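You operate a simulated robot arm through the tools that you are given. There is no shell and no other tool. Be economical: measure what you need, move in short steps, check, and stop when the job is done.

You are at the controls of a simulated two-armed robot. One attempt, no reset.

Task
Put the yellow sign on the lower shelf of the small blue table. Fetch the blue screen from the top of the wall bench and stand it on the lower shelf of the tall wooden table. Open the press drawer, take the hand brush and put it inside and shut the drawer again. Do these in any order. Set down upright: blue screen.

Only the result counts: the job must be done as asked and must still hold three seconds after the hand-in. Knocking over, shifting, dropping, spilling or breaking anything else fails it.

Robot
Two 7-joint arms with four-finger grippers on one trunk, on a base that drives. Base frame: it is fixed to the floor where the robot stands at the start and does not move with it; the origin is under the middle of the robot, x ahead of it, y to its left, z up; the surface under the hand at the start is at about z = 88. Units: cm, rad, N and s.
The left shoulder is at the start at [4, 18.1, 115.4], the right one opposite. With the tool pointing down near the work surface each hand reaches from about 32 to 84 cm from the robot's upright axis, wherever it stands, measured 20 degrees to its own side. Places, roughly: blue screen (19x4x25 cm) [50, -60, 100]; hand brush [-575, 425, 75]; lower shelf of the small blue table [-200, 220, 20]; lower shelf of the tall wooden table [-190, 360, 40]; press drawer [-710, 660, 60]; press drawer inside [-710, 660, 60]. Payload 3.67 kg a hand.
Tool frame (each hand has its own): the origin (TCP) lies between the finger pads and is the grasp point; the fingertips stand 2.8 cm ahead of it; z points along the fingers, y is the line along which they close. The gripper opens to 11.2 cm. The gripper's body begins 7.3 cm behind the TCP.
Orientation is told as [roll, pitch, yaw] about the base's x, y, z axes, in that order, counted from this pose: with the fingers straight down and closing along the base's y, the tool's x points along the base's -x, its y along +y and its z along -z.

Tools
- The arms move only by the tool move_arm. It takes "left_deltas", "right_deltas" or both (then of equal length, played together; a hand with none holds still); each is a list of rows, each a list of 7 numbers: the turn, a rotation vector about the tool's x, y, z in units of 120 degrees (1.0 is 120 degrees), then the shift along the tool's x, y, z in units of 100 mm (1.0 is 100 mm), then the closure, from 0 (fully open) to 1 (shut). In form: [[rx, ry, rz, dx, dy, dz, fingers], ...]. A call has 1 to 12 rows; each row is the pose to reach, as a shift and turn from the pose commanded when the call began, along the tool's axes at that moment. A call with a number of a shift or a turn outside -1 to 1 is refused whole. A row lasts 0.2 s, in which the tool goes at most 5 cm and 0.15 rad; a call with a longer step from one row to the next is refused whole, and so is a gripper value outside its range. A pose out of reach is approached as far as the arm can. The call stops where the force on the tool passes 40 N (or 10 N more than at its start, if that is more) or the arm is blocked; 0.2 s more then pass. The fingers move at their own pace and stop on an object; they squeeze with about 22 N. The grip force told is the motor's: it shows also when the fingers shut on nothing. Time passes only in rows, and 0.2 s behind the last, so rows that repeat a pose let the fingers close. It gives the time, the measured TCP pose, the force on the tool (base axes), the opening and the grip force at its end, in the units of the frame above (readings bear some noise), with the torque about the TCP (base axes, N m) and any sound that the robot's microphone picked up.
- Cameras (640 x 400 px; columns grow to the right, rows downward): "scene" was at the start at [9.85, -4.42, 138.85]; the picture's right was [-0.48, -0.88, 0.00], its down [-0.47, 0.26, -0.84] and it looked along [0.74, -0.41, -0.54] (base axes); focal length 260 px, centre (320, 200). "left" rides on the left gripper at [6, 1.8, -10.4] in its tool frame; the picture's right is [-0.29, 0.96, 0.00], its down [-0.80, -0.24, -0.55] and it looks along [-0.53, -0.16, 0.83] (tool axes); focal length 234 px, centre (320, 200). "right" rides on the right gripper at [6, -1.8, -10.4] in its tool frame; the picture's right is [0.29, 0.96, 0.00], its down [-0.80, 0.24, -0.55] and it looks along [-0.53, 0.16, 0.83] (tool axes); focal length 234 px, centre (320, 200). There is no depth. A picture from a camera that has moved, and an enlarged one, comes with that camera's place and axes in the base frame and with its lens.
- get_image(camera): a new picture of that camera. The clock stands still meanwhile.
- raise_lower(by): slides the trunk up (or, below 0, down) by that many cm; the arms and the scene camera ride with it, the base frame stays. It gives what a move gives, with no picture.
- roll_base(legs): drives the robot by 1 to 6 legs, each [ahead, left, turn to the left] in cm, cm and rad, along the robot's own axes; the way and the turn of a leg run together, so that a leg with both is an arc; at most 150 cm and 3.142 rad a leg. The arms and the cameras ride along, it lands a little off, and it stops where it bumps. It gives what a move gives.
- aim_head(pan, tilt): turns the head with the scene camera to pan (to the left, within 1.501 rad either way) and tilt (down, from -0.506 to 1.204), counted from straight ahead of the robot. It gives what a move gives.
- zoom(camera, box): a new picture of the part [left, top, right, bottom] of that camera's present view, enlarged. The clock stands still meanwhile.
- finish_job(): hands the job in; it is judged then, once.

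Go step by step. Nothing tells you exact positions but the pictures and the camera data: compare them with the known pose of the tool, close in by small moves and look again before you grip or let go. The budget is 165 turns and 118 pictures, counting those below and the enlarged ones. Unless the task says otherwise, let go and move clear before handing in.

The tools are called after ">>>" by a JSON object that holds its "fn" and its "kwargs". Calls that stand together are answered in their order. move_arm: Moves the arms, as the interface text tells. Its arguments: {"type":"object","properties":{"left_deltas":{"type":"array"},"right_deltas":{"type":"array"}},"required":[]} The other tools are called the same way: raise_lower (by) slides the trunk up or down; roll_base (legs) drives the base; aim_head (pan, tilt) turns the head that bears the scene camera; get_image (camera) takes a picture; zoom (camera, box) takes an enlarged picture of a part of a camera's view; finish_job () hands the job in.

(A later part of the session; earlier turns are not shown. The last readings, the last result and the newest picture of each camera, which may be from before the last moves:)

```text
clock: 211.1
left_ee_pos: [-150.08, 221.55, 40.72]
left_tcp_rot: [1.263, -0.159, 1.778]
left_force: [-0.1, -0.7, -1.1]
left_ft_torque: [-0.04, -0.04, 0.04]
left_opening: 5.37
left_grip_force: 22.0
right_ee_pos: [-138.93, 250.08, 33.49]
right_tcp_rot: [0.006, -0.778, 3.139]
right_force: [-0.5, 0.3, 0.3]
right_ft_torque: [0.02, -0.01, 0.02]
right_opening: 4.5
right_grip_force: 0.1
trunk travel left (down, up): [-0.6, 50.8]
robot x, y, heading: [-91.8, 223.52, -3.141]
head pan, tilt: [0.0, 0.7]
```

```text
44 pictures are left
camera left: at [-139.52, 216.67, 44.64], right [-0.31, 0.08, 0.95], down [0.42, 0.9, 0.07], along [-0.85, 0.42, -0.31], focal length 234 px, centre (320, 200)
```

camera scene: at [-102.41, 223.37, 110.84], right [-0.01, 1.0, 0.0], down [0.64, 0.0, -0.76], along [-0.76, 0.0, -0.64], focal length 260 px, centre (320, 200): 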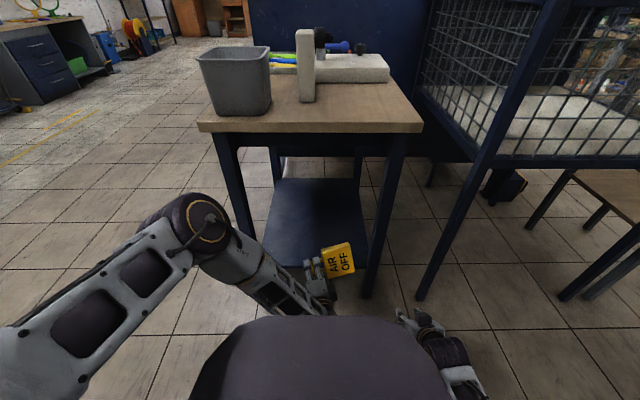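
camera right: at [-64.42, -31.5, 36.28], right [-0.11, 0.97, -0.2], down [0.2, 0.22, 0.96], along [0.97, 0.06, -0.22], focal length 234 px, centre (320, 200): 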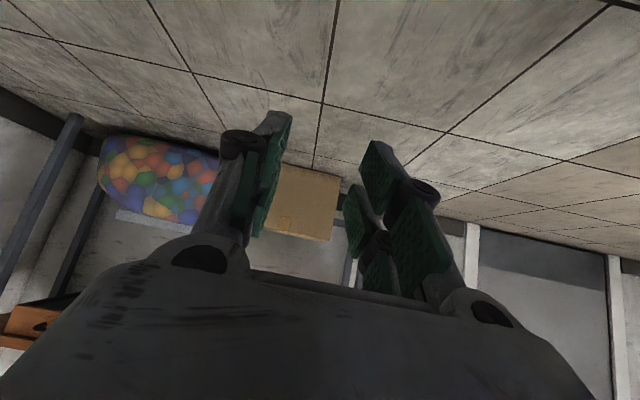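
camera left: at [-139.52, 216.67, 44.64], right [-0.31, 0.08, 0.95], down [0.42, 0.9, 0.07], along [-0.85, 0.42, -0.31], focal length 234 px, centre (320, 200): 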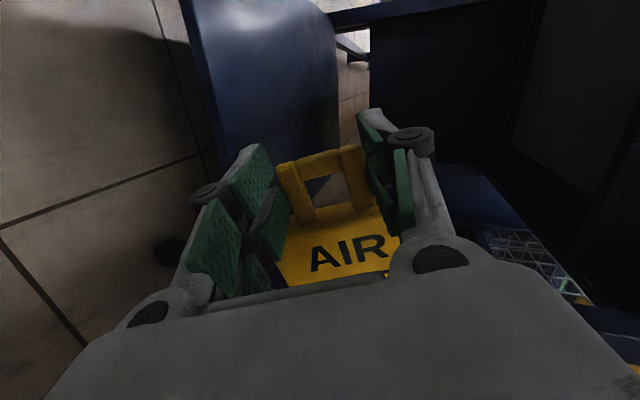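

The shelf top is at about z=20 with its front edge at x≈-166.5. I'll pull the right hand back, lower the left hand, then drive in.

>>> {"fn": "move_arm", "kwargs": {"left_deltas": [[0, 0, 0, 0, -0.1, 0.1, 1], [0, 0, 0, 0, -0.3, 0.15, 1], [0, 0, 0, 0, -0.5, 0.2, 1], [0, 0, 0, 0, -0.7, 0.25, 1], [0, 0, 0, 0, -0.8, 0.3, 1]], "right_deltas": [[0, 0, 0, 0.2, 0, -0.2, 0.6], [0, 0, 0, 0.4, 0, -0.4, 0.6], [0, 0, 0, 0.6, 0, -0.6, 0.6], [0, 0, 0, 0.8, 0, -0.8, 0.6], [0, 0, 0, 1.0, 0, -1.0, 0.6]]}}

>>> {"fn": "roll_base", "kwargs": {"legs": [[10, 0, 0]]}}

>>> {"fn": "get_image", "kwargs": {"camera": "scene"}}

```text
clock: 212.3
left_ee_pos: [-150.9, 224.62, 34.23]
left_tcp_rot: [1.243, -0.15, 1.806]
left_force: [0.1, -0.4, -1.6]
left_ft_torque: [-0.07, -0.03, 0.0]
left_opening: 5.38
left_grip_force: 21.8
left hand out of reach, approached as far as the arm can: row 2, 3, 4, 5
right_ee_pos: [-124.72, 249.96, 33.65]
right_tcp_rot: [0.007, -0.781, 3.137]
right_force: [0.5, 0.2, 0.0]
right_ft_torque: [-0.02, 0.02, 0.0]
right_opening: 4.49
right_grip_force: 0.1
trunk travel left (down, up): [-0.6, 50.8]
robot x, y, heading: [-91.86, 223.52, -3.137]
head pan, tilt: [0.0, 0.7]
```

```text
clock: 213.5
left_ee_pos: [-161.1, 224.54, 34.25]
left_tcp_rot: [1.243, -0.151, 1.806]
left_force: [-0.6, -0.1, -0.5]
left_ft_torque: [-0.09, -0.03, 0.02]
left_opening: 5.38
left_grip_force: 22.3
right_ee_pos: [-134.83, 249.93, 33.66]
right_tcp_rot: [0.008, -0.779, 3.137]
right_force: [-0.4, -0.3, -0.2]
right_ft_torque: [-0.01, 0.02, 0.02]
right_opening: 4.48
right_grip_force: 0.0
trunk travel left (down, up): [-0.6, 50.8]
robot x, y, heading: [-101.8, 223.41, -3.139]
head pan, tilt: [0.0, 0.7]
```

```text
43 pictures are left
camera scene: at [-112.53, 223.32, 110.83], right [-0.01, 1.0, 0.0], down [0.64, 0.0, -0.76], along [-0.76, 0.0, -0.64], focal length 260 px, centre (320, 200)
```

scene: 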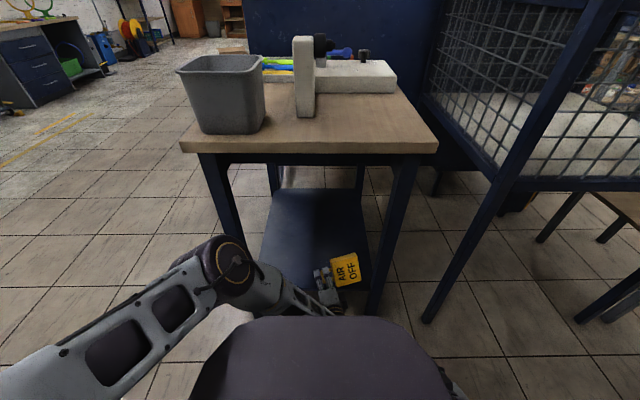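

The arm is at a reach limit here, so I'll pitch the hand further down so the sign nears shelf height with its top leaning inward. Then I'll recheck elbow clearance to the left leg.

>>> {"fn": "move_arm", "kwargs": {"left_deltas": [[0.07, 0, 0, 0, -0.25, -0.02, 1], [0.14, 0, 0, 0, -0.55, -0.09, 1], [0.21, 0, 0, 0, -0.84, -0.19, 1], [0.21, 0, 0, 0, -0.84, -0.19, 1]]}}

>>> {"fn": "roll_base", "kwargs": {"legs": [[8, -3, 0]]}}

>>> {"fn": "get_image", "kwargs": {"camera": "scene"}}

>>> {"fn": "get_image", "kwargs": {"camera": "left"}}

```text
clock: 214.5
left_ee_pos: [-156.78, 226.37, 26.95]
left_tcp_rot: [0.803, -0.148, 1.803]
left_force: [0.6, -0.1, -0.4]
left_ft_torque: [-0.08, -0.03, -0.02]
left_opening: 5.37
left_grip_force: 21.5
right_ee_pos: [-134.72, 249.93, 33.75]
right_tcp_rot: [0.007, -0.778, 3.138]
right_force: [-0.3, -0.1, -0.1]
right_ft_torque: [-0.05, 0.02, 0.01]
right_opening: 4.47
right_grip_force: 0.1
trunk travel left (down, up): [-0.6, 50.8]
robot x, y, heading: [-101.76, 223.29, -3.139]
head pan, tilt: [0.0, 0.7]
```

```text
clock: 215.5
left_ee_pos: [-164.67, 229.56, 26.83]
left_tcp_rot: [0.803, -0.152, 1.805]
left_force: [-1.0, -0.9, 0.1]
left_ft_torque: [0.01, 0.0, 0.02]
left_opening: 0.01
left_grip_force: 22.3
right_ee_pos: [-142.72, 252.72, 33.83]
right_tcp_rot: [0.005, -0.778, 3.139]
right_force: [1.1, 0.1, 0.2]
right_ft_torque: [0.01, -0.02, 0.01]
right_opening: 4.47
right_grip_force: 0.0
trunk travel left (down, up): [-0.6, 50.8]
robot x, y, heading: [-109.57, 225.89, -3.137]
head pan, tilt: [0.0, 0.7]
```

```text
42 pictures are left
camera scene: at [-120.4, 226.22, 110.83], right [-0.01, 1.0, 0.0], down [0.64, 0.0, -0.76], along [-0.76, 0.0, -0.64], focal length 260 px, centre (320, 200)
```

scene: 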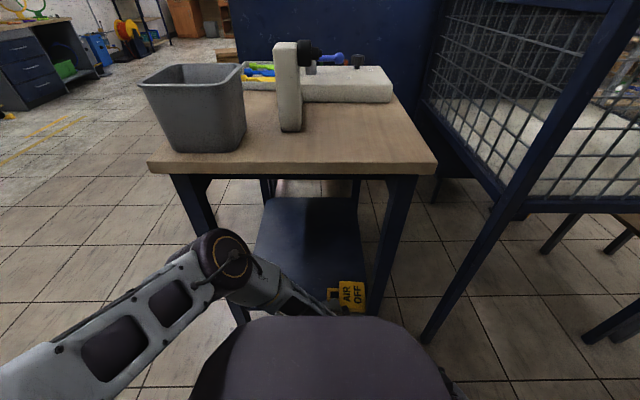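

```text
41 pictures are left
camera left: at [-156.97, 223.76, 34.49], right [-0.69, 0.02, 0.72], down [0.37, 0.87, 0.33], along [-0.62, 0.5, -0.6], focal length 234 px, centre (320, 200)
```

left: 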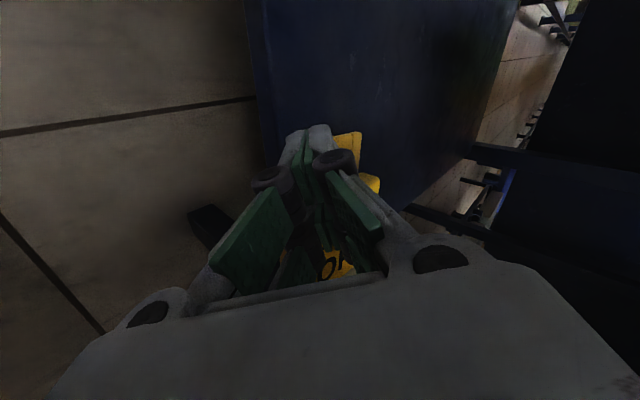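

The sign slipped at the edge of the shelf. I'll look closely at where it sits before moving anything.

>>> {"fn": "zoom", "kwargs": {"camera": "scene", "box": [280, 240, 420, 330]}}

>>> {"fn": "zoom", "kwargs": {"camera": "left", "box": [240, 100, 440, 300]}}

```text
4.44 times, centred on (350, 285) of scene
camera zoom: at [-120.4, 226.22, 110.83], right [-0.01, 1.0, 0.0], down [0.64, 0.0, -0.76], along [-0.76, 0.0, -0.64], focal length 1156 px, centre (187, -178)
```

zoom: 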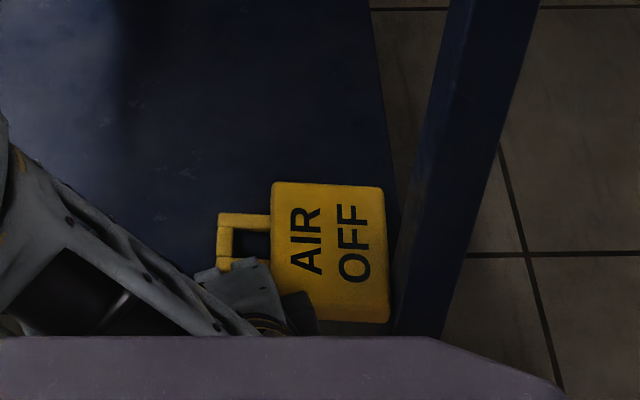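

```text
2.00 times, centred on (340, 200) of left
camera zoom: at [-156.97, 223.76, 34.49], right [-0.69, 0.02, 0.72], down [0.37, 0.87, 0.33], along [-0.62, 0.5, -0.6], focal length 468 px, centre (280, 200)
```

zoom: 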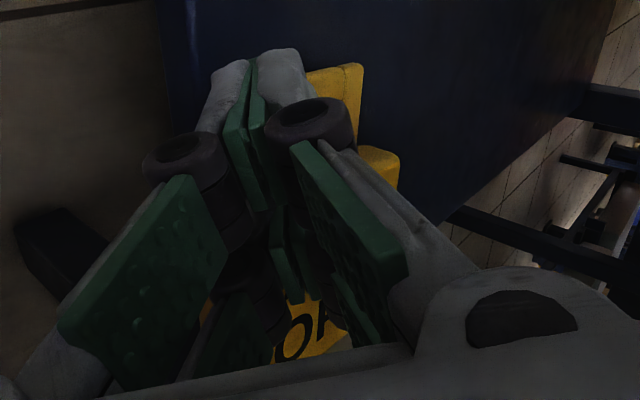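

The sign appears to lie flat on the shelf's front edge under the fingers. I'll retract the hand back and up, then re-look.

>>> {"fn": "move_arm", "kwargs": {"left_deltas": [[0, 0, 0, 0, 0, -0.1, 1], [0, 0, 0, 0, 0, -0.3, 1], [0, 0, 0, 0, 0, -0.6, 1], [0, 0, 0, 0, 0, -1.0, 1]]}}

>>> {"fn": "get_image", "kwargs": {"camera": "left"}}

>>> {"fn": "zoom", "kwargs": {"camera": "scene", "box": [280, 240, 420, 330]}}

```text
clock: 216.5
left_ee_pos: [-157.66, 230.08, 33.78]
left_tcp_rot: [0.805, -0.153, 1.805]
left_force: [0.9, 0.2, 0.1]
left_ft_torque: [0.0, 0.02, -0.01]
left_opening: 0.0
left_grip_force: 21.9
right_ee_pos: [-142.58, 252.71, 33.67]
right_tcp_rot: [0.006, -0.78, 3.138]
right_force: [0.3, -0.2, -0.1]
right_ft_torque: [-0.04, 0.01, -0.01]
right_opening: 4.48
right_grip_force: 0.1
trunk travel left (down, up): [-0.6, 50.8]
robot x, y, heading: [-109.42, 226.59, -3.137]
head pan, tilt: [0.0, 0.7]
```

```text
38 pictures are left
camera left: at [-149.89, 224.34, 41.39], right [-0.69, 0.02, 0.73], down [0.37, 0.87, 0.33], along [-0.62, 0.5, -0.6], focal length 234 px, centre (320, 200)
```

left: 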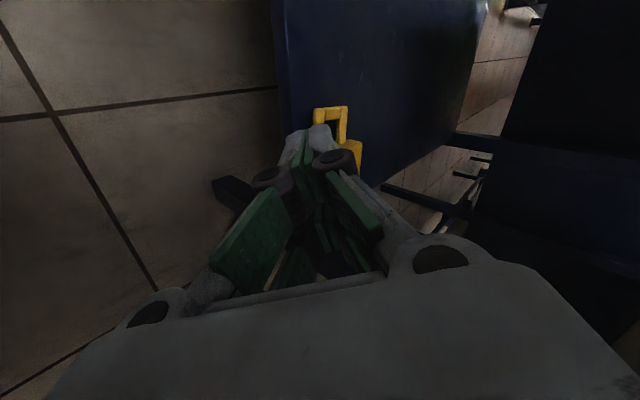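

```text
4.44 times, centred on (350, 285) of scene
camera zoom: at [-120.3, 226.22, 110.85], right [-0.01, 1.0, 0.0], down [0.64, 0.0, -0.76], along [-0.76, 0.0, -0.64], focal length 1156 px, centre (187, -178)
```

zoom: 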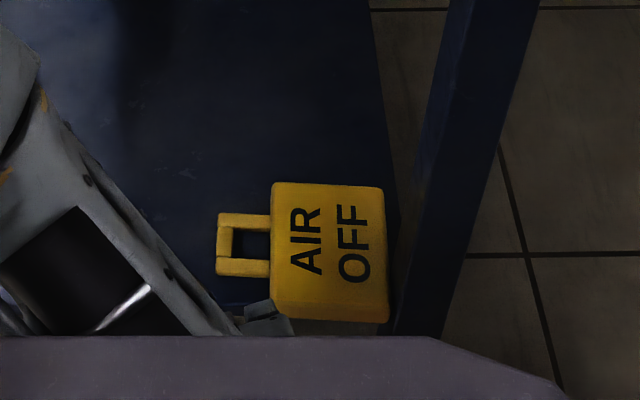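

The sign rests flat on the blue table's lower shelf, clear of the hand, so that task is done. Now back for the screen, driving with empty hands.

>>> {"fn": "roll_base", "kwargs": {"legs": [[-32, 0, 0], [0, 0, -3.04], [-19.5, -116.6, 0], [-19.5, -116.6, 0]]}}

>>> {"fn": "move_arm", "kwargs": {"right_deltas": [[0, 0.07, 0, 0, 0, 0, 0.3], [0, 0.14, 0, 0, 0, 0, 0.3], [0, 0.21, 0, 0, 0, 0, 0.3], [0, 0.28, 0, 0, 0, 0, 0.3], [0, 0.34, 0, 0, 0, 0, 0.3], [0, 0.372, 0, 0, 0, 0, 0.3]]}}

```text
clock: 238.4
left_ee_pos: [-58.41, -13.3, 33.75]
left_tcp_rot: [0.804, -0.152, -1.296]
left_force: [0.2, 0.4, -0.2]
left_ft_torque: [0.0, 0.0, -0.02]
left_opening: 0.0
left_grip_force: 22.7
right_ee_pos: [-72.38, -36.71, 33.77]
right_tcp_rot: [0.006, -0.78, 0.035]
right_force: [0.1, 0.3, -0.3]
right_ft_torque: [-0.02, 0.01, 0.0]
right_opening: 4.46
right_grip_force: 0.0
trunk travel left (down, up): [-0.6, 50.8]
robot x, y, heading: [-106.56, -11.57, 0.044]
head pan, tilt: [0.0, 0.7]
```

```text
clock: 239.8
left_ee_pos: [-58.22, -13.35, 33.83]
left_tcp_rot: [0.803, -0.151, -1.298]
left_force: [-0.4, 0.8, 0.6]
left_ft_torque: [0.01, 0.0, 0.01]
left_opening: 0.0
left_grip_force: 21.5
right_ee_pos: [-72.3, -36.75, 33.67]
right_tcp_rot: [0.005, 0.004, 0.043]
right_force: [0.2, -0.6, 0.0]
right_ft_torque: [-0.01, 0.01, 0.0]
right_opening: 7.84
right_grip_force: 0.0
trunk travel left (down, up): [-0.6, 50.8]
robot x, y, heading: [-106.03, -11.89, 0.048]
head pan, tilt: [0.0, 0.7]
```

>>> {"fn": "roll_base", "kwargs": {"legs": [[4.8, -48.3, 0], [0, 0, 0.054]]}}

>>> {"fn": "move_arm", "kwargs": {"right_deltas": [[0, 0, -0.03, -0.3, 0, 0, 0.3], [0, 0, -0.05, -0.6, 0, 0, 0.3], [0, 0, -0.05, -0.9, 0, 0, 0.3], [0, 0, -0.05, -1.0, 0, 0, 0.3]]}}

>>> {"fn": "get_image", "kwargs": {"camera": "right"}}

```text
clock: 243.2
left_ee_pos: [-51.09, -59.41, 33.73]
left_tcp_rot: [0.803, -0.152, -1.23]
left_force: [-0.5, 0.7, 0.3]
left_ft_torque: [-0.02, -0.02, 0.02]
left_opening: 0.0
left_grip_force: 21.9
right_ee_pos: [-63.53, -83.5, 33.74]
right_tcp_rot: [0.005, 0.001, 0.108]
right_force: [-0.5, 0.1, 0.7]
right_ft_torque: [0.01, -0.02, -0.01]
right_opening: 7.84
right_grip_force: 0.0
trunk travel left (down, up): [-0.6, 50.8]
robot x, y, heading: [-98.71, -60.86, 0.119]
head pan, tilt: [0.0, 0.7]
```

```text
clock: 244.2
left_ee_pos: [-51.02, -59.18, 33.86]
left_tcp_rot: [0.802, -0.152, -1.231]
left_force: [0.1, 0.3, -1.2]
left_ft_torque: [-0.02, 0.0, -0.01]
left_opening: 0.0
left_grip_force: 22.3
right_ee_pos: [-53.3, -82.25, 33.68]
right_tcp_rot: [0.005, 0.0, 0.211]
right_force: [-0.3, 0.0, -0.8]
right_ft_torque: [-0.02, 0.0, 0.01]
right_opening: 7.82
right_grip_force: 0.0
trunk travel left (down, up): [-0.6, 50.8]
robot x, y, heading: [-99.2, -60.75, 0.108]
head pan, tilt: [0.0, 0.7]
```

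```text
36 pictures are left
camera right: at [-58.89, -85.32, 44.05], right [-0.48, 0.87, 0.01], down [0.73, 0.4, 0.56], along [0.48, 0.27, -0.83], focal length 234 px, centre (320, 200)
```

right: 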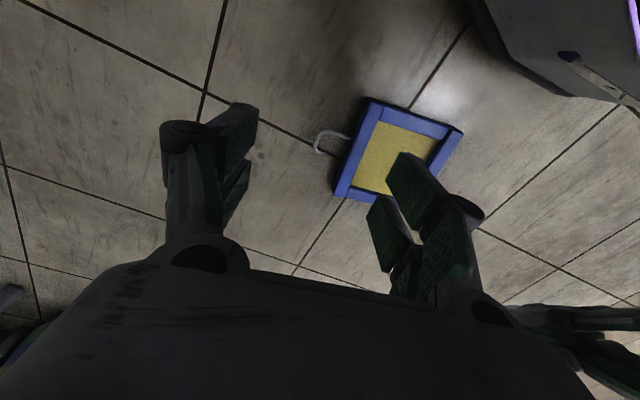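

>>> {"fn": "zoom", "kwargs": {"camera": "right", "box": [290, 80, 480, 220]}}

```text
2.86 times, centred on (385, 150) of right
camera zoom: at [-58.89, -85.32, 44.05], right [-0.48, 0.87, 0.01], down [0.73, 0.4, 0.56], along [0.48, 0.27, -0.83], focal length 669 px, centre (134, 343)
```

zoom: 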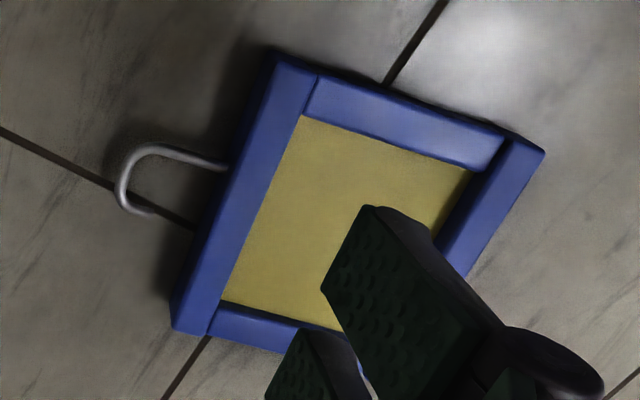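

The hook's bar is centred near [-45.7,-78.2]. I'll edge 1.5 cm forward, tilt the hand slightly for reach and descend straddling the bar.

>>> {"fn": "roll_base", "kwargs": {"legs": [[1.5, 0, 0]]}}

>>> {"fn": "move_arm", "kwargs": {"right_deltas": [[0, -0.05, -0.017, -0.3, 0.1, 0.25, 0.5], [0, -0.1, -0.017, -0.5, 0.2, 0.5, 0.6], [0, -0.143, -0.017, -0.68, 0.237, 0.75, 0.6], [0, -0.143, -0.017, -0.68, 0.237, 1.0, 0.6]]}}

>>> {"fn": "move_arm", "kwargs": {"right_deltas": [[0, 0, 0, 0.1, 0, 0.35, 0.6], [0, 0, 0, 0.2, 0, 0.7, 0.6], [0, 0, 0, 0.31, 0, 1.0, 0.6], [0, 0, 0, 0.31, 0, 1.0, 0.6]]}}

>>> {"fn": "get_image", "kwargs": {"camera": "right"}}

```text
clock: 245.0
left_ee_pos: [-49.59, -59.05, 33.84]
left_tcp_rot: [0.803, -0.152, -1.229]
left_force: [-0.1, 0.0, -0.1]
left_ft_torque: [0.01, 0.04, -0.03]
left_opening: 0.0
left_grip_force: 21.5
right_ee_pos: [-51.99, -82.07, 33.66]
right_tcp_rot: [0.004, 0.0, 0.213]
right_force: [1.2, 0.1, 0.0]
right_ft_torque: [-0.02, 0.01, -0.02]
right_opening: 7.83
right_grip_force: 0.0
trunk travel left (down, up): [-0.6, 50.8]
robot x, y, heading: [-97.55, -60.49, 0.113]
head pan, tilt: [0.0, 0.7]
```

```text
clock: 246.0
left_ee_pos: [-49.53, -59.18, 33.9]
left_tcp_rot: [0.803, -0.152, -1.232]
left_force: [-0.2, 0.1, 0.2]
left_ft_torque: [0.01, 0.01, -0.03]
left_opening: 0.0
left_grip_force: 21.9
right_ee_pos: [-45.97, -78.36, 23.67]
right_tcp_rot: [0.0, -0.302, 0.249]
right_force: [0.1, 0.3, 0.8]
right_ft_torque: [0.01, 0.0, 0.02]
right_opening: 4.47
right_grip_force: 0.0
trunk travel left (down, up): [-0.6, 50.8]
robot x, y, heading: [-97.4, -60.1, 0.111]
head pan, tilt: [0.0, 0.7]
```

```text
clock: 247.0
left_ee_pos: [-49.51, -59.06, 33.71]
left_tcp_rot: [0.802, -0.152, -1.23]
left_force: [-0.6, 1.7, 0.3]
left_ft_torque: [-0.03, 0.03, -0.01]
left_opening: 0.01
left_grip_force: 22.0
right_ee_pos: [-45.83, -78.33, 13.15]
right_tcp_rot: [0.001, -0.3, 0.249]
right_force: [0.6, 0.4, -0.5]
right_ft_torque: [0.01, 0.02, -0.03]
right_opening: 4.47
right_grip_force: 0.1
trunk travel left (down, up): [-0.6, 50.8]
robot x, y, heading: [-97.68, -60.58, 0.119]
head pan, tilt: [0.0, 0.7]
```

```text
34 pictures are left
camera right: at [-53.94, -82.26, 21.28], right [-0.5, 0.86, -0.09], down [0.52, 0.38, 0.77], along [0.69, 0.34, -0.64], focal length 234 px, centre (320, 200)
```

right: 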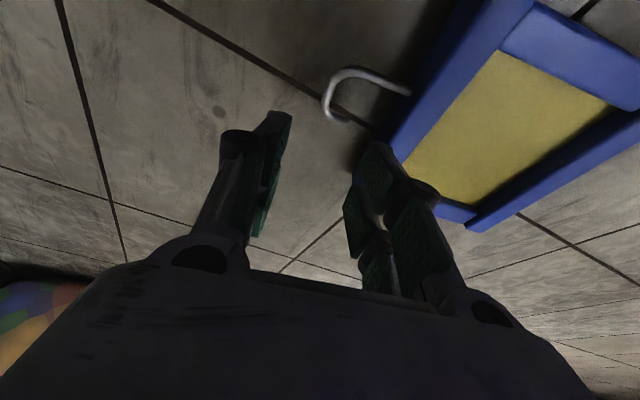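

>>> {"fn": "move_arm", "kwargs": {"right_deltas": [[0, 0, 0, 0.1, 0.005, 0.3, 0.6], [0, 0, 0, 0.2, 0.01, 0.6, 0.6], [0, 0, 0, 0.26, 0.01, 0.8, 0.6], [0, 0, 0, 0.3, 0.01, 0.93, 0.6], [0, 0, 0, 0.3, 0.01, 0.93, 0.6]]}}

>>> {"fn": "get_image", "kwargs": {"camera": "right"}}

```text
clock: 248.2
left_ee_pos: [-49.61, -59.03, 33.73]
left_tcp_rot: [0.803, -0.152, -1.229]
left_force: [0.2, -1.3, 0.4]
left_ft_torque: [0.03, 0.0, 0.0]
left_opening: 0.05
left_grip_force: 21.8
right_ee_pos: [-46.18, -78.24, 3.38]
right_tcp_rot: [0.002, -0.3, 0.249]
right_force: [0.0, 0.0, -0.7]
right_ft_torque: [0.0, -0.04, -0.01]
right_opening: 4.49
right_grip_force: 0.0
trunk travel left (down, up): [-0.6, 50.8]
robot x, y, heading: [-97.46, -60.23, 0.12]
head pan, tilt: [0.0, 0.7]
```

```text
33 pictures are left
camera right: at [-54.29, -82.1, 11.63], right [-0.5, 0.86, -0.09], down [0.52, 0.38, 0.76], along [0.69, 0.34, -0.64], focal length 234 px, centre (320, 200)
```

right: 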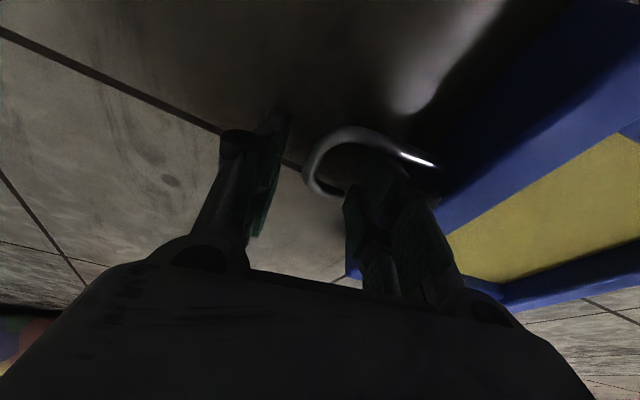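

One finger is inside the loop and the other outside the bar, so I'll close.

>>> {"fn": "move_arm", "kwargs": {"right_deltas": [[0, 0, 0, 0, 0, 0, 0.75], [0, 0, 0, 0, 0, 0, 1], [0, 0, 0, 0, 0, 0, 1], [0, 0, 0, 0, 0, 0, 1]]}}

>>> {"fn": "move_arm", "kwargs": {"right_deltas": [[0, 0, 0, -0.06, 0, -0.2, 1], [0, 0, 0, -0.15, 0, -0.5, 1], [0, 0, 0, -0.23, 0, -0.75, 1], [0, 0, 0, -0.31, 0, -1.0, 1]]}}

>>> {"fn": "get_image", "kwargs": {"camera": "right"}}

```text
clock: 249.2
left_ee_pos: [-49.48, -59.09, 33.79]
left_tcp_rot: [0.804, -0.152, -1.229]
left_force: [0.1, -0.4, -0.2]
left_ft_torque: [-0.04, -0.04, 0.0]
left_opening: 0.0
left_grip_force: 21.9
right_ee_pos: [-46.15, -78.33, 3.55]
right_tcp_rot: [0.0, -0.302, 0.247]
right_force: [-1.0, 0.0, -0.9]
right_ft_torque: [0.06, 0.05, 0.14]
right_opening: 3.12
right_grip_force: 21.8
trunk travel left (down, up): [-0.6, 50.8]
robot x, y, heading: [-97.89, -60.4, 0.114]
head pan, tilt: [0.0, 0.7]
```

```text
clock: 250.2
left_ee_pos: [-49.47, -59.15, 33.83]
left_tcp_rot: [0.802, -0.152, -1.229]
left_force: [-0.1, -0.1, 0.3]
left_ft_torque: [-0.02, 0.01, -0.01]
left_opening: 0.0
left_grip_force: 21.6
right_ee_pos: [-45.91, -78.13, 13.89]
right_tcp_rot: [0.001, -0.3, 0.248]
right_force: [-0.1, 0.9, 0.5]
right_ft_torque: [0.31, 0.34, 0.03]
right_opening: 2.48
right_grip_force: 22.0
trunk travel left (down, up): [-0.6, 50.8]
robot x, y, heading: [-97.37, -60.43, 0.11]
head pan, tilt: [0.0, 0.7]
```

```text
32 pictures are left
camera right: at [-54.1, -82.02, 22.02], right [-0.5, 0.86, -0.08], down [0.52, 0.38, 0.77], along [0.69, 0.34, -0.64], focal length 234 px, centre (320, 200)
```

right: 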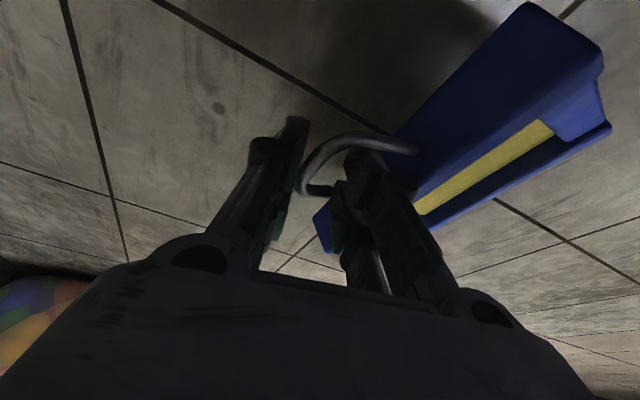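

Hooked; the screen is swinging down as I lift. Next: raise the trunk, move up and ahead, then rotate the hand so the bar hangs on the lower finger.

>>> {"fn": "raise_lower", "kwargs": {"by": 40}}

>>> {"fn": "move_arm", "kwargs": {"right_deltas": [[0, 0, 0, -0.3, 0, -0.2, 1], [0, 0, 0, -0.6, 0, -0.4, 1], [0, 0, 0, -0.8, 0, -0.6, 1], [0, 0, 0, -0.96, 0, -0.75, 1]]}}

>>> {"fn": "get_image", "kwargs": {"camera": "right"}}

```text
clock: 254.0
left_ee_pos: [-49.52, -59.02, 73.58]
left_tcp_rot: [0.803, -0.152, -1.227]
left_force: [-0.1, 0.1, 0.1]
left_ft_torque: [-0.04, 0.02, 0.02]
left_opening: 0.0
left_grip_force: 22.2
right_ee_pos: [-45.89, -78.21, 53.59]
right_tcp_rot: [0.001, -0.3, 0.249]
right_force: [-0.7, 0.5, -1.7]
right_ft_torque: [0.0, 0.05, -0.01]
right_opening: 0.75
right_grip_force: 22.4
trunk travel left (down, up): [-40.6, 10.8]
robot x, y, heading: [-97.24, -60.71, 0.112]
head pan, tilt: [0.0, 0.7]
```

```text
clock: 255.0
left_ee_pos: [-49.58, -59.0, 73.59]
left_tcp_rot: [0.804, -0.153, -1.228]
left_force: [1.0, -0.4, -0.3]
left_ft_torque: [0.03, 0.03, 0.01]
left_opening: 0.02
left_grip_force: 21.8
right_ee_pos: [-39.16, -76.41, 63.68]
right_tcp_rot: [-0.001, -0.3, 0.246]
right_force: [-0.4, 0.5, -2.4]
right_ft_torque: [-0.01, 0.04, -0.01]
right_opening: 0.75
right_grip_force: 22.2
trunk travel left (down, up): [-40.6, 10.8]
robot x, y, heading: [-97.59, -60.48, 0.114]
head pan, tilt: [0.0, 0.7]
```

```text
31 pictures are left
camera right: at [-47.23, -80.29, 71.92], right [-0.5, 0.86, -0.09], down [0.52, 0.38, 0.76], along [0.69, 0.34, -0.64], focal length 234 px, centre (320, 200)
```

right: 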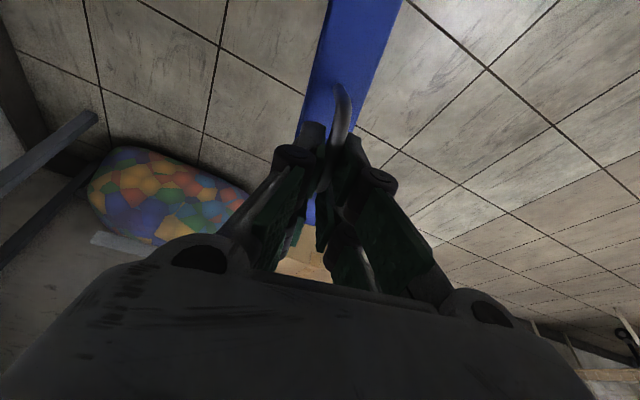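

It hangs from the bar between the fingertips. Rotating now so that one finger passes under the bar.

>>> {"fn": "move_arm", "kwargs": {"right_deltas": [[0.04, -0.04, -0.04, -0.03, 0, -0.1, 1], [0.08, -0.08, -0.08, -0.06, 0, -0.2, 1], [0.12, -0.12, -0.12, -0.1, 0, -0.3, 1], [0.16, -0.16, -0.16, -0.13, 0, -0.4, 1], [0.2, -0.2, -0.2, -0.16, 0, -0.5, 1], [0.24, -0.24, -0.24, -0.2, 0, -0.6, 1], [0.28, -0.28, -0.28, -0.23, 0, -0.7, 1], [0.32, -0.32, -0.32, -0.27, 0, -0.8, 1], [0.36, -0.36, -0.36, -0.27, 0, -0.85, 1], [0.4, -0.4, -0.4, -0.27, 0, -0.85, 1], [0.44, -0.44, -0.44, -0.27, 0, -0.85, 1]]}}

>>> {"fn": "get_image", "kwargs": {"camera": "right"}}

```text
clock: 257.4
left_ee_pos: [-49.54, -59.04, 73.67]
left_tcp_rot: [0.804, -0.151, -1.228]
left_force: [0.2, 0.4, -0.5]
left_ft_torque: [0.04, 0.01, 0.02]
left_opening: 0.0
left_grip_force: 21.9
right_ee_pos: [-39.18, -76.51, 72.67]
right_tcp_rot: [-1.539, -0.325, 1.572]
right_force: [0.1, 1.1, -2.2]
right_ft_torque: [0.02, 0.27, 0.02]
right_opening: 0.83
right_grip_force: 21.7
trunk travel left (down, up): [-40.6, 10.8]
robot x, y, heading: [-97.49, -60.57, 0.11]
head pan, tilt: [0.0, 0.7]
```

```text
30 pictures are left
camera right: at [-49.53, -82.78, 72.79], right [-0.03, 0.03, -1.0], down [-0.56, 0.83, 0.04], along [0.83, 0.56, -0.01], focal length 234 px, centre (320, 200)
```

right: 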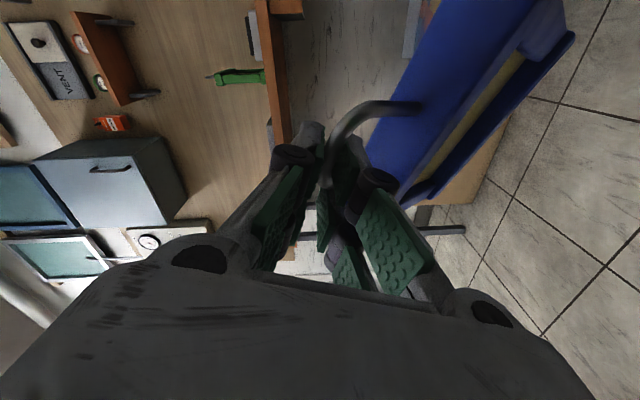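

The bar now lies across the lower finger and the screen hangs in place. I'll level the remaining 18° roll, pull the left hand back, then drive off.

>>> {"fn": "move_arm", "kwargs": {"right_deltas": [[0, 0, -0.05, 0, 0, 0, 1], [0, 0, -0.1, 0, 0, 0, 1], [0, 0, -0.15, 0, 0, 0, 1], [0, 0, -0.15, 0, 0, 0, 1]], "left_deltas": [[0, 0, 0, 0, 0, -0.25, 1], [0, 0, 0, 0, 0, -0.5, 1], [0, 0, 0, 0, 0, -0.75, 1], [0, 0, 0, 0, 0, -1.0, 1]]}}

>>> {"fn": "roll_base", "kwargs": {"legs": [[0, 35, 0], [0, 0, 0.6], [0, 0, 0.6], [0, 0, 0.6], [0, 0, 0.6], [0, 0, 0.62]]}}

>>> {"fn": "get_image", "kwargs": {"camera": "right"}}

```text
clock: 258.4
left_ee_pos: [-56.61, -60.7, 80.8]
left_tcp_rot: [0.804, -0.152, -1.228]
left_force: [-0.4, -0.2, 1.2]
left_ft_torque: [-0.02, -0.01, -0.01]
left_opening: 0.0
left_grip_force: 21.9
right_ee_pos: [-39.26, -76.47, 72.68]
right_tcp_rot: [-1.54, -0.011, 1.58]
right_force: [0.4, 0.4, -2.6]
right_ft_torque: [0.07, 0.28, -0.02]
right_opening: 0.82
right_grip_force: 22.1
trunk travel left (down, up): [-40.6, 10.8]
robot x, y, heading: [-97.24, -60.14, 0.112]
head pan, tilt: [0.0, 0.7]
```

```text
clock: 269.6
left_ee_pos: [-141.66, -20.91, 80.84]
left_tcp_rot: [0.802, -0.151, 1.762]
left_force: [-0.8, -0.9, 0.5]
left_ft_torque: [-0.02, 0.01, 0.04]
left_opening: 0.0
left_grip_force: 21.7
right_ee_pos: [-156.54, -2.64, 72.65]
right_tcp_rot: [-1.539, -0.011, -1.709]
right_force: [0.5, 0.2, -2.3]
right_ft_torque: [-0.09, -0.2, 0.01]
right_opening: 0.83
right_grip_force: 21.9
trunk travel left (down, up): [-40.6, 10.8]
robot x, y, heading: [-101.05, -26.98, 3.105]
head pan, tilt: [0.0, 0.7]
```

```text
29 pictures are left
camera right: at [-145.42, 1.95, 74.73], right [0.07, 0.27, -0.96], down [0.45, -0.87, -0.21], along [-0.89, -0.41, -0.18], focal length 234 px, centre (320, 200)
```

right: 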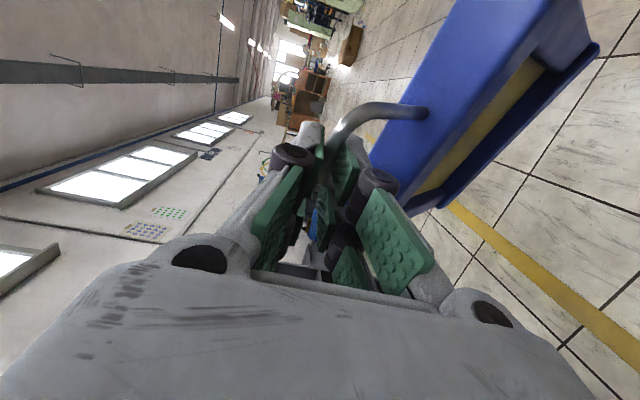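

Still held. Driving north along the tables.

>>> {"fn": "roll_base", "kwargs": {"legs": [[0, -60, 0.036], [-1, -60, 0], [-1, -60, 0], [-1, -60, 0], [-1, -60, 0], [-1, -60, 0]]}}

>>> {"fn": "aim_head", "kwargs": {"pan": -0.35, "tilt": 0.6}}

>>> {"fn": "get_image", "kwargs": {"camera": "scene"}}

```text
clock: 288.5
left_ee_pos: [-138.08, 335.97, 80.77]
left_tcp_rot: [0.802, -0.153, 1.808]
left_force: [0.2, -0.4, 0.4]
left_ft_torque: [-0.01, -0.05, -0.03]
left_opening: 0.0
left_grip_force: 21.8
right_ee_pos: [-153.62, 353.56, 72.73]
right_tcp_rot: [-1.538, -0.011, -1.663]
right_force: [-0.5, -0.7, -2.2]
right_ft_torque: [0.19, -0.11, -0.04]
right_opening: 1.88
right_grip_force: 21.6
trunk travel left (down, up): [-40.6, 10.8]
robot x, y, heading: [-97.52, 331.79, -3.135]
head pan, tilt: [0.0, 0.7]
```

```text
clock: 289.3
left_ee_pos: [-138.05, 335.9, 80.9]
left_tcp_rot: [0.803, -0.152, 1.808]
left_force: [0.0, 0.1, 0.4]
left_ft_torque: [0.03, 0.0, 0.0]
left_opening: 0.0
left_grip_force: 22.1
right_ee_pos: [-153.56, 353.65, 72.72]
right_tcp_rot: [-1.538, -0.01, -1.666]
right_force: [-0.5, -0.1, -2.8]
right_ft_torque: [0.18, -0.1, 0.03]
right_opening: 1.89
right_grip_force: 22.0
trunk travel left (down, up): [-40.6, 10.8]
robot x, y, heading: [-97.19, 331.3, -3.128]
head pan, tilt: [-0.351, 0.6]
```

```text
28 pictures are left
camera scene: at [-107.7, 334.46, 151.61], right [0.34, 0.94, 0.0], down [0.53, -0.19, -0.82], along [-0.78, 0.28, -0.57], focal length 260 px, centre (320, 200)
```

scene: 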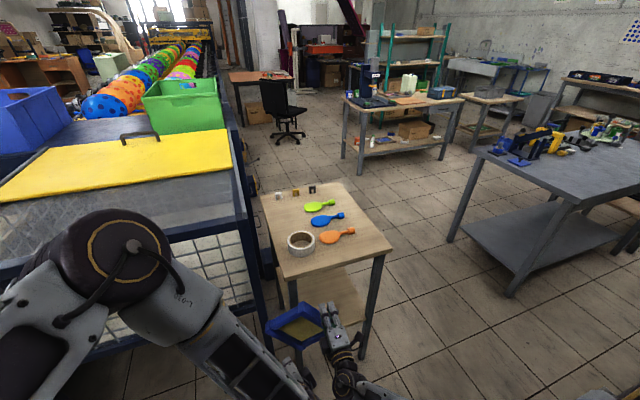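

The wooden table's top spans x -212 to -161, y 342 to 382. I'll check how the screen hangs.

>>> {"fn": "zoom", "kwargs": {"camera": "scene", "box": [240, 260, 400, 400]}}

>>> {"fn": "get_image", "kwargs": {"camera": "right"}}

```text
2.86 times, centred on (320, 330) of scene
camera zoom: at [-107.7, 334.46, 151.61], right [0.34, 0.94, 0.0], down [0.53, -0.19, -0.82], along [-0.78, 0.28, -0.57], focal length 743 px, centre (320, -171)
```

zoom: 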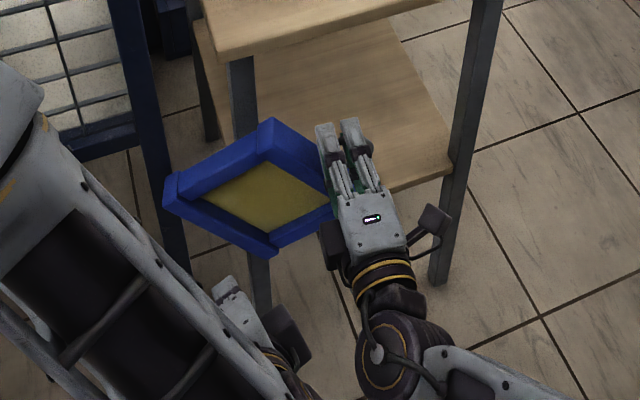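

```text
26 pictures are left
camera right: at [-142.79, 358.66, 74.73], right [0.06, 0.27, -0.96], down [0.48, -0.85, -0.21], along [-0.87, -0.45, -0.18], focal length 234 px, centre (320, 200)
```

right: 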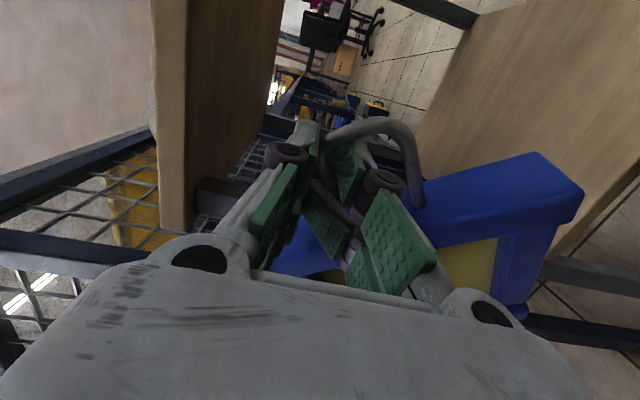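

The hook is wedged and the screen is cocked about 60° sideways, though the loop is around the lower finger. I'll roll the hand to bring it more upright and pitch the tips slightly up before letting it swing.

>>> {"fn": "move_arm", "kwargs": {"right_deltas": [[0, 0, -0.06, 0, 0, 0, 1], [0, 0, -0.12, 0, 0, 0, 1], [0, 0, -0.18, 0, 0, 0, 1], [0, 0, -0.24, 0, 0, 0, 1], [0, 0, -0.3, 0, 0, 0, 1], [0, 0, -0.36, 0, 0, 0, 1], [0, 0, -0.36, 0, 0, 0, 1]]}}

>>> {"fn": "zoom", "kwargs": {"camera": "scene", "box": [240, 260, 400, 400]}}

```text
clock: 290.9
left_ee_pos: [-137.91, 335.94, 80.88]
left_tcp_rot: [0.802, -0.152, 1.809]
left_force: [-0.6, -0.2, -0.8]
left_ft_torque: [0.02, -0.01, 0.03]
left_opening: 0.01
left_grip_force: 22.2
right_ee_pos: [-153.53, 353.62, 72.78]
right_tcp_rot: [-1.529, 0.744, -1.634]
right_force: [0.1, -0.3, -2.5]
right_ft_torque: [-0.04, -0.1, -0.04]
right_opening: 1.91
right_grip_force: 22.0
trunk travel left (down, up): [-40.6, 10.8]
robot x, y, heading: [-97.5, 331.75, -3.128]
head pan, tilt: [-0.351, 0.6]
```

```text
2.86 times, centred on (320, 330) of scene
camera zoom: at [-107.69, 334.5, 151.61], right [0.34, 0.94, 0.0], down [0.53, -0.19, -0.82], along [-0.78, 0.28, -0.57], focal length 743 px, centre (320, -171)
```

zoom: 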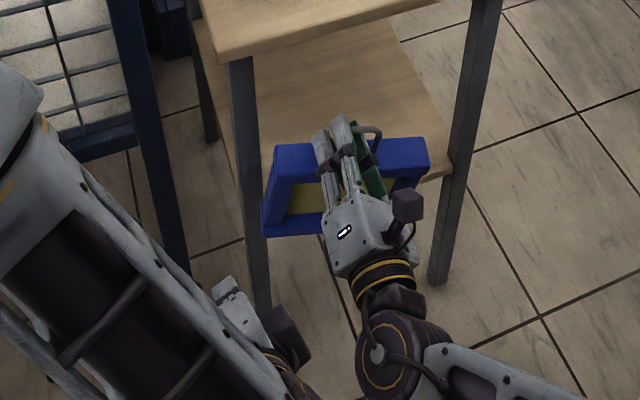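

The screen now hangs upright, broadside, at y≈348–367. The table-end opening is y≈347–377, so I'll shift 5 cm right, lower 5, withdraw the left hand, and drive in.

>>> {"fn": "move_arm", "kwargs": {"left_deltas": [[0, 0, 0, 0, 0, -0.3, 1], [0, 0, 0, 0, 0, -0.6, 1], [0, 0, 0, 0, 0, -0.9, 1], [0, 0, 0, 0, 0, -1.0, 1]]}}

>>> {"fn": "raise_lower", "kwargs": {"by": -4.5}}

>>> {"fn": "roll_base", "kwargs": {"legs": [[0, -5, 0], [12, 0, 0]]}}

>>> {"fn": "aim_head", "kwargs": {"pan": -0.4, "tilt": 0.8}}

>>> {"fn": "get_image", "kwargs": {"camera": "scene"}}

```text
clock: 291.9
left_ee_pos: [-130.77, 336.37, 87.72]
left_tcp_rot: [0.804, -0.152, 1.808]
left_force: [0.1, -0.7, -0.6]
left_ft_torque: [-0.01, -0.03, -0.03]
left_opening: 0.01
left_grip_force: 22.0
right_ee_pos: [-153.59, 353.61, 72.67]
right_tcp_rot: [-1.529, 0.743, -1.636]
right_force: [0.3, 0.1, -2.4]
right_ft_torque: [-0.03, -0.06, -0.01]
right_opening: 1.85
right_grip_force: 21.8
trunk travel left (down, up): [-40.6, 10.8]
robot x, y, heading: [-97.02, 331.26, -3.132]
head pan, tilt: [-0.351, 0.6]
```

```text
clock: 292.8
left_ee_pos: [-130.65, 336.39, 83.19]
left_tcp_rot: [0.803, -0.151, 1.808]
left_force: [-0.4, 0.5, -0.2]
left_ft_torque: [0.0, -0.02, 0.03]
left_opening: 0.0
left_grip_force: 21.7
right_ee_pos: [-153.63, 353.6, 68.2]
right_tcp_rot: [-1.528, 0.742, -1.636]
right_force: [-0.5, -0.4, -1.8]
right_ft_torque: [-0.04, -0.06, 0.05]
right_opening: 1.91
right_grip_force: 21.8
trunk travel left (down, up): [-36.1, 15.3]
robot x, y, heading: [-97.11, 331.39, -3.132]
head pan, tilt: [-0.351, 0.6]
```

```text
clock: 294.5
left_ee_pos: [-142.7, 341.14, 83.22]
left_tcp_rot: [0.803, -0.153, 1.81]
left_force: [-0.1, 0.0, 0.8]
left_ft_torque: [0.01, 0.02, -0.02]
left_opening: 0.01
left_grip_force: 21.6
right_ee_pos: [-165.62, 358.32, 68.22]
right_tcp_rot: [-1.528, 0.743, -1.632]
right_force: [1.1, -0.2, -2.5]
right_ft_torque: [-0.04, -0.06, -0.01]
right_opening: 1.88
right_grip_force: 22.4
trunk travel left (down, up): [-36.1, 15.3]
robot x, y, heading: [-108.94, 335.95, -3.13]
head pan, tilt: [-0.351, 0.6]
```

```text
clock: 295.3
left_ee_pos: [-142.7, 341.18, 83.16]
left_tcp_rot: [0.803, -0.15, 1.812]
left_force: [0.1, 0.3, 0.2]
left_ft_torque: [-0.02, -0.01, -0.02]
left_opening: 0.0
left_grip_force: 22.2
right_ee_pos: [-165.53, 358.41, 68.22]
right_tcp_rot: [-1.527, 0.744, -1.634]
right_force: [0.0, 0.9, -2.0]
right_ft_torque: [-0.05, -0.04, 0.01]
right_opening: 1.87
right_grip_force: 22.4
trunk travel left (down, up): [-36.1, 15.3]
robot x, y, heading: [-109.02, 336.4, -3.131]
head pan, tilt: [-0.4, 0.799]
```

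```text
24 pictures are left
camera scene: at [-118.78, 339.43, 145.39], right [0.38, 0.93, 0.0], down [0.66, -0.27, -0.7], along [-0.64, 0.26, -0.72], focal length 260 px, centre (320, 200)
```

scene: 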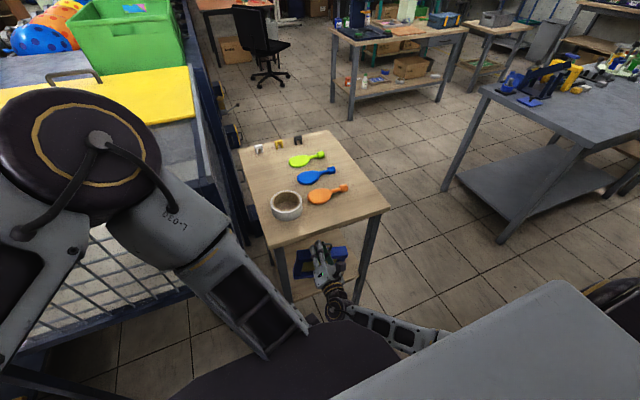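

>>> {"fn": "roll_base", "kwargs": {"legs": [[9, 0, 0]]}}

>>> {"fn": "zoom", "kwargs": {"camera": "scene", "box": [240, 210, 400, 330]}}

>>> {"fn": "get_image", "kwargs": {"camera": "right"}}

```text
clock: 296.4
left_ee_pos: [-151.39, 341.23, 83.14]
left_tcp_rot: [0.803, -0.152, 1.805]
left_force: [-0.5, -0.2, -0.1]
left_ft_torque: [0.02, -0.05, 0.0]
left_opening: 0.0
left_grip_force: 22.0
right_ee_pos: [-174.19, 358.49, 68.11]
right_tcp_rot: [-1.525, 0.743, -1.637]
right_force: [0.4, 0.5, -2.6]
right_ft_torque: [0.01, -0.07, -0.01]
right_opening: 1.86
right_grip_force: 21.8
trunk travel left (down, up): [-36.1, 15.3]
robot x, y, heading: [-118.01, 336.03, -3.137]
head pan, tilt: [-0.4, 0.799]
```

```text
3.33 times, centred on (320, 270) of scene
camera zoom: at [-127.56, 339.39, 145.38], right [0.38, 0.92, 0.0], down [0.66, -0.27, -0.7], along [-0.64, 0.27, -0.72], focal length 867 px, centre (320, -33)
```

zoom: 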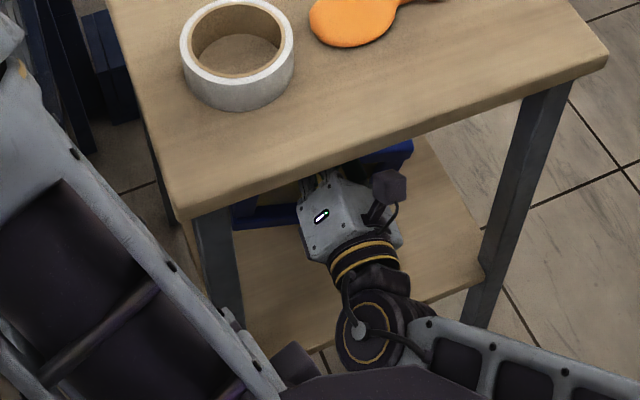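

```text
22 pictures are left
camera right: at [-163.75, 360.72, 73.82], right [0.1, 0.86, -0.51], down [0.53, -0.48, -0.7], along [-0.84, -0.2, -0.5], focal length 234 px, centre (320, 200)
```

right: 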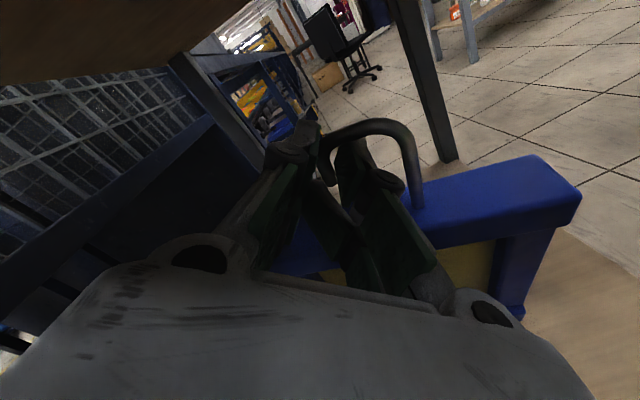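

The screen is between the legs. I'll lower gently, watching the force.

>>> {"fn": "move_arm", "kwargs": {"right_deltas": [[0, 0, 0, -0.1, 0.11, 0, 1], [0, 0, 0, -0.17, 0.18, 0, 1], [0, 0, 0, -0.2, 0.22, 0, 1], [0, 0, 0, -0.2, 0.22, 0, 1]]}}

>>> {"fn": "move_arm", "kwargs": {"right_deltas": [[0, 0, 0, -0.03, 0.035, 0, 1], [0, 0, 0, -0.06, 0.065, 0, 1], [0, 0, 0, -0.06, 0.065, 0, 1]]}}

>>> {"fn": "get_image", "kwargs": {"camera": "right"}}

```text
clock: 297.4
left_ee_pos: [-151.36, 341.32, 83.16]
left_tcp_rot: [0.801, -0.151, 1.806]
left_force: [-0.2, -0.2, 0.4]
left_ft_torque: [-0.01, 0.02, -0.02]
left_opening: 0.0
left_grip_force: 22.3
right_ee_pos: [-174.1, 358.51, 65.22]
right_tcp_rot: [-1.527, 0.744, -1.636]
right_force: [-0.9, -0.4, -2.2]
right_ft_torque: [-0.05, -0.09, -0.02]
right_opening: 1.91
right_grip_force: 21.7
trunk travel left (down, up): [-36.1, 15.3]
robot x, y, heading: [-117.95, 336.58, -3.137]
head pan, tilt: [-0.4, 0.799]
```

```text
clock: 298.2
left_ee_pos: [-151.29, 341.19, 83.13]
left_tcp_rot: [0.803, -0.151, 1.807]
left_force: [-0.3, 0.5, 1.1]
left_ft_torque: [0.01, 0.02, 0.02]
left_opening: 0.0
left_grip_force: 22.3
right_ee_pos: [-174.1, 358.44, 64.51]
right_tcp_rot: [-1.528, 0.745, -1.638]
right_force: [0.4, -0.5, -2.4]
right_ft_torque: [-0.04, -0.08, -0.03]
right_opening: 1.89
right_grip_force: 22.4
trunk travel left (down, up): [-36.1, 15.3]
robot x, y, heading: [-118.21, 336.16, -3.134]
head pan, tilt: [-0.4, 0.799]
```

```text
21 pictures are left
camera right: at [-163.51, 360.73, 70.06], right [0.1, 0.86, -0.51], down [0.53, -0.48, -0.7], along [-0.84, -0.2, -0.5], focal length 234 px, centre (320, 200)
```

right: 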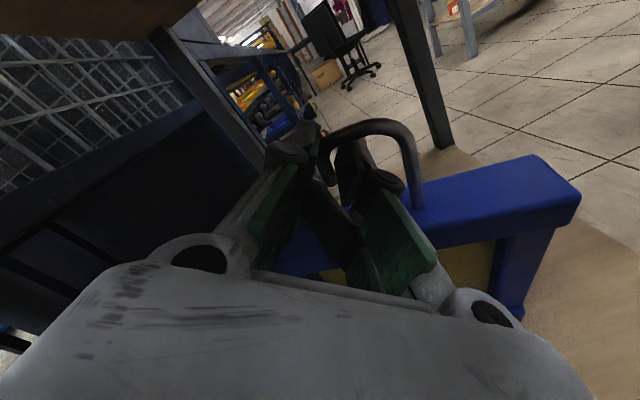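

>>> {"fn": "move_arm", "kwargs": {"right_deltas": [[0, 0, 0, -0.03, 0.035, 0, 1], [0, 0, 0, -0.068, 0.073, 0, 1], [0, 0, 0, -0.068, 0.073, 0, 1]]}}

```text
clock: 299.0
left_ee_pos: [-151.27, 341.11, 83.34]
left_tcp_rot: [0.805, -0.153, 1.808]
left_force: [-0.6, -0.8, 0.0]
left_ft_torque: [0.0, 0.01, 0.0]
left_opening: 0.0
left_grip_force: 22.3
right_ee_pos: [-174.09, 358.17, 63.78]
right_tcp_rot: [-1.538, 0.744, -1.642]
right_force: [-2.6, -6.1, 17.4]
right_ft_torque: [0.54, 0.38, 0.17]
right_opening: 1.89
right_grip_force: 22.5
trunk travel left (down, up): [-36.1, 15.3]
robot x, y, heading: [-117.95, 336.29, -3.138]
head pan, tilt: [-0.4, 0.799]
```

It touched down. I'll ease up a few millimetres, open a little, and look.

>>> {"fn": "move_arm", "kwargs": {"right_deltas": [[0, 0, 0, 0.03, -0.033, 0, 1], [0, 0, 0, 0.03, -0.033, 0, 0.82], [0, 0, 0, 0.03, -0.033, 0, 0.78], [0, 0, 0, 0.03, -0.033, 0, 0.76]]}}

>>> {"fn": "get_image", "kwargs": {"camera": "right"}}

```text
clock: 300.0
left_ee_pos: [-151.28, 341.31, 83.24]
left_tcp_rot: [0.803, -0.152, 1.804]
left_force: [0.0, -0.3, 0.4]
left_ft_torque: [0.0, 0.0, -0.03]
left_opening: 0.01
left_grip_force: 22.2
right_ee_pos: [-173.9, 358.42, 63.77]
right_tcp_rot: [-1.525, 0.744, -1.637]
right_force: [-1.0, 1.0, -2.9]
right_ft_torque: [-0.05, -0.04, 0.02]
right_opening: 2.86
right_grip_force: 1.1
trunk travel left (down, up): [-36.1, 15.3]
robot x, y, heading: [-117.98, 336.15, -3.131]
head pan, tilt: [-0.4, 0.799]
```

```text
20 pictures are left
camera right: at [-163.43, 360.69, 69.5], right [0.1, 0.86, -0.51], down [0.53, -0.48, -0.7], along [-0.84, -0.2, -0.5], focal length 234 px, centre (320, 200)
```

right: 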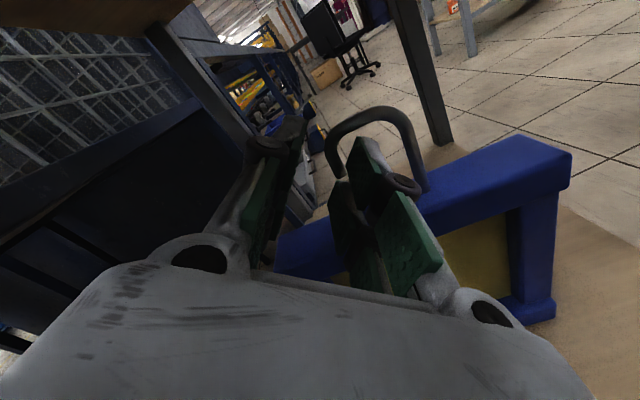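

It's hanging on the lower finger now; I'll lower another bit until the weight leaves the hand.

>>> {"fn": "move_arm", "kwargs": {"right_deltas": [[0, 0, 0, -0.03, 0.035, 0, 0.76], [0, 0, 0, -0.06, 0.065, 0, 0.76], [0, 0, 0, -0.08, 0.09, 0, 0.76], [0, 0, 0, -0.08, 0.09, 0, 0.76]]}}

>>> {"fn": "get_image", "kwargs": {"camera": "right"}}

```text
clock: 301.0
left_ee_pos: [-151.26, 341.15, 83.19]
left_tcp_rot: [0.802, -0.152, 1.805]
left_force: [0.1, -0.4, 1.1]
left_ft_torque: [0.0, 0.0, 0.0]
left_opening: 0.0
left_grip_force: 22.3
right_ee_pos: [-173.98, 358.4, 62.61]
right_tcp_rot: [-1.528, 0.743, -1.636]
right_force: [0.1, -0.4, 0.3]
right_ft_torque: [-0.02, -0.01, -0.02]
right_opening: 2.68
right_grip_force: 0.0
trunk travel left (down, up): [-36.1, 15.3]
robot x, y, heading: [-117.92, 336.54, -3.136]
head pan, tilt: [-0.4, 0.799]
```

```text
19 pictures are left
camera right: at [-163.57, 360.69, 68.26], right [0.1, 0.86, -0.51], down [0.53, -0.48, -0.7], along [-0.84, -0.2, -0.5], focal length 234 px, centre (320, 200)
```

right: 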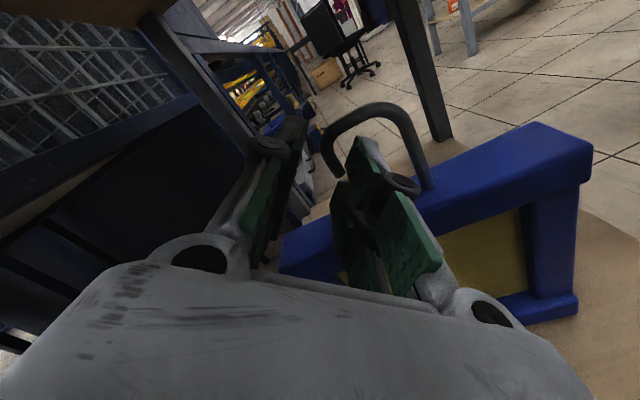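

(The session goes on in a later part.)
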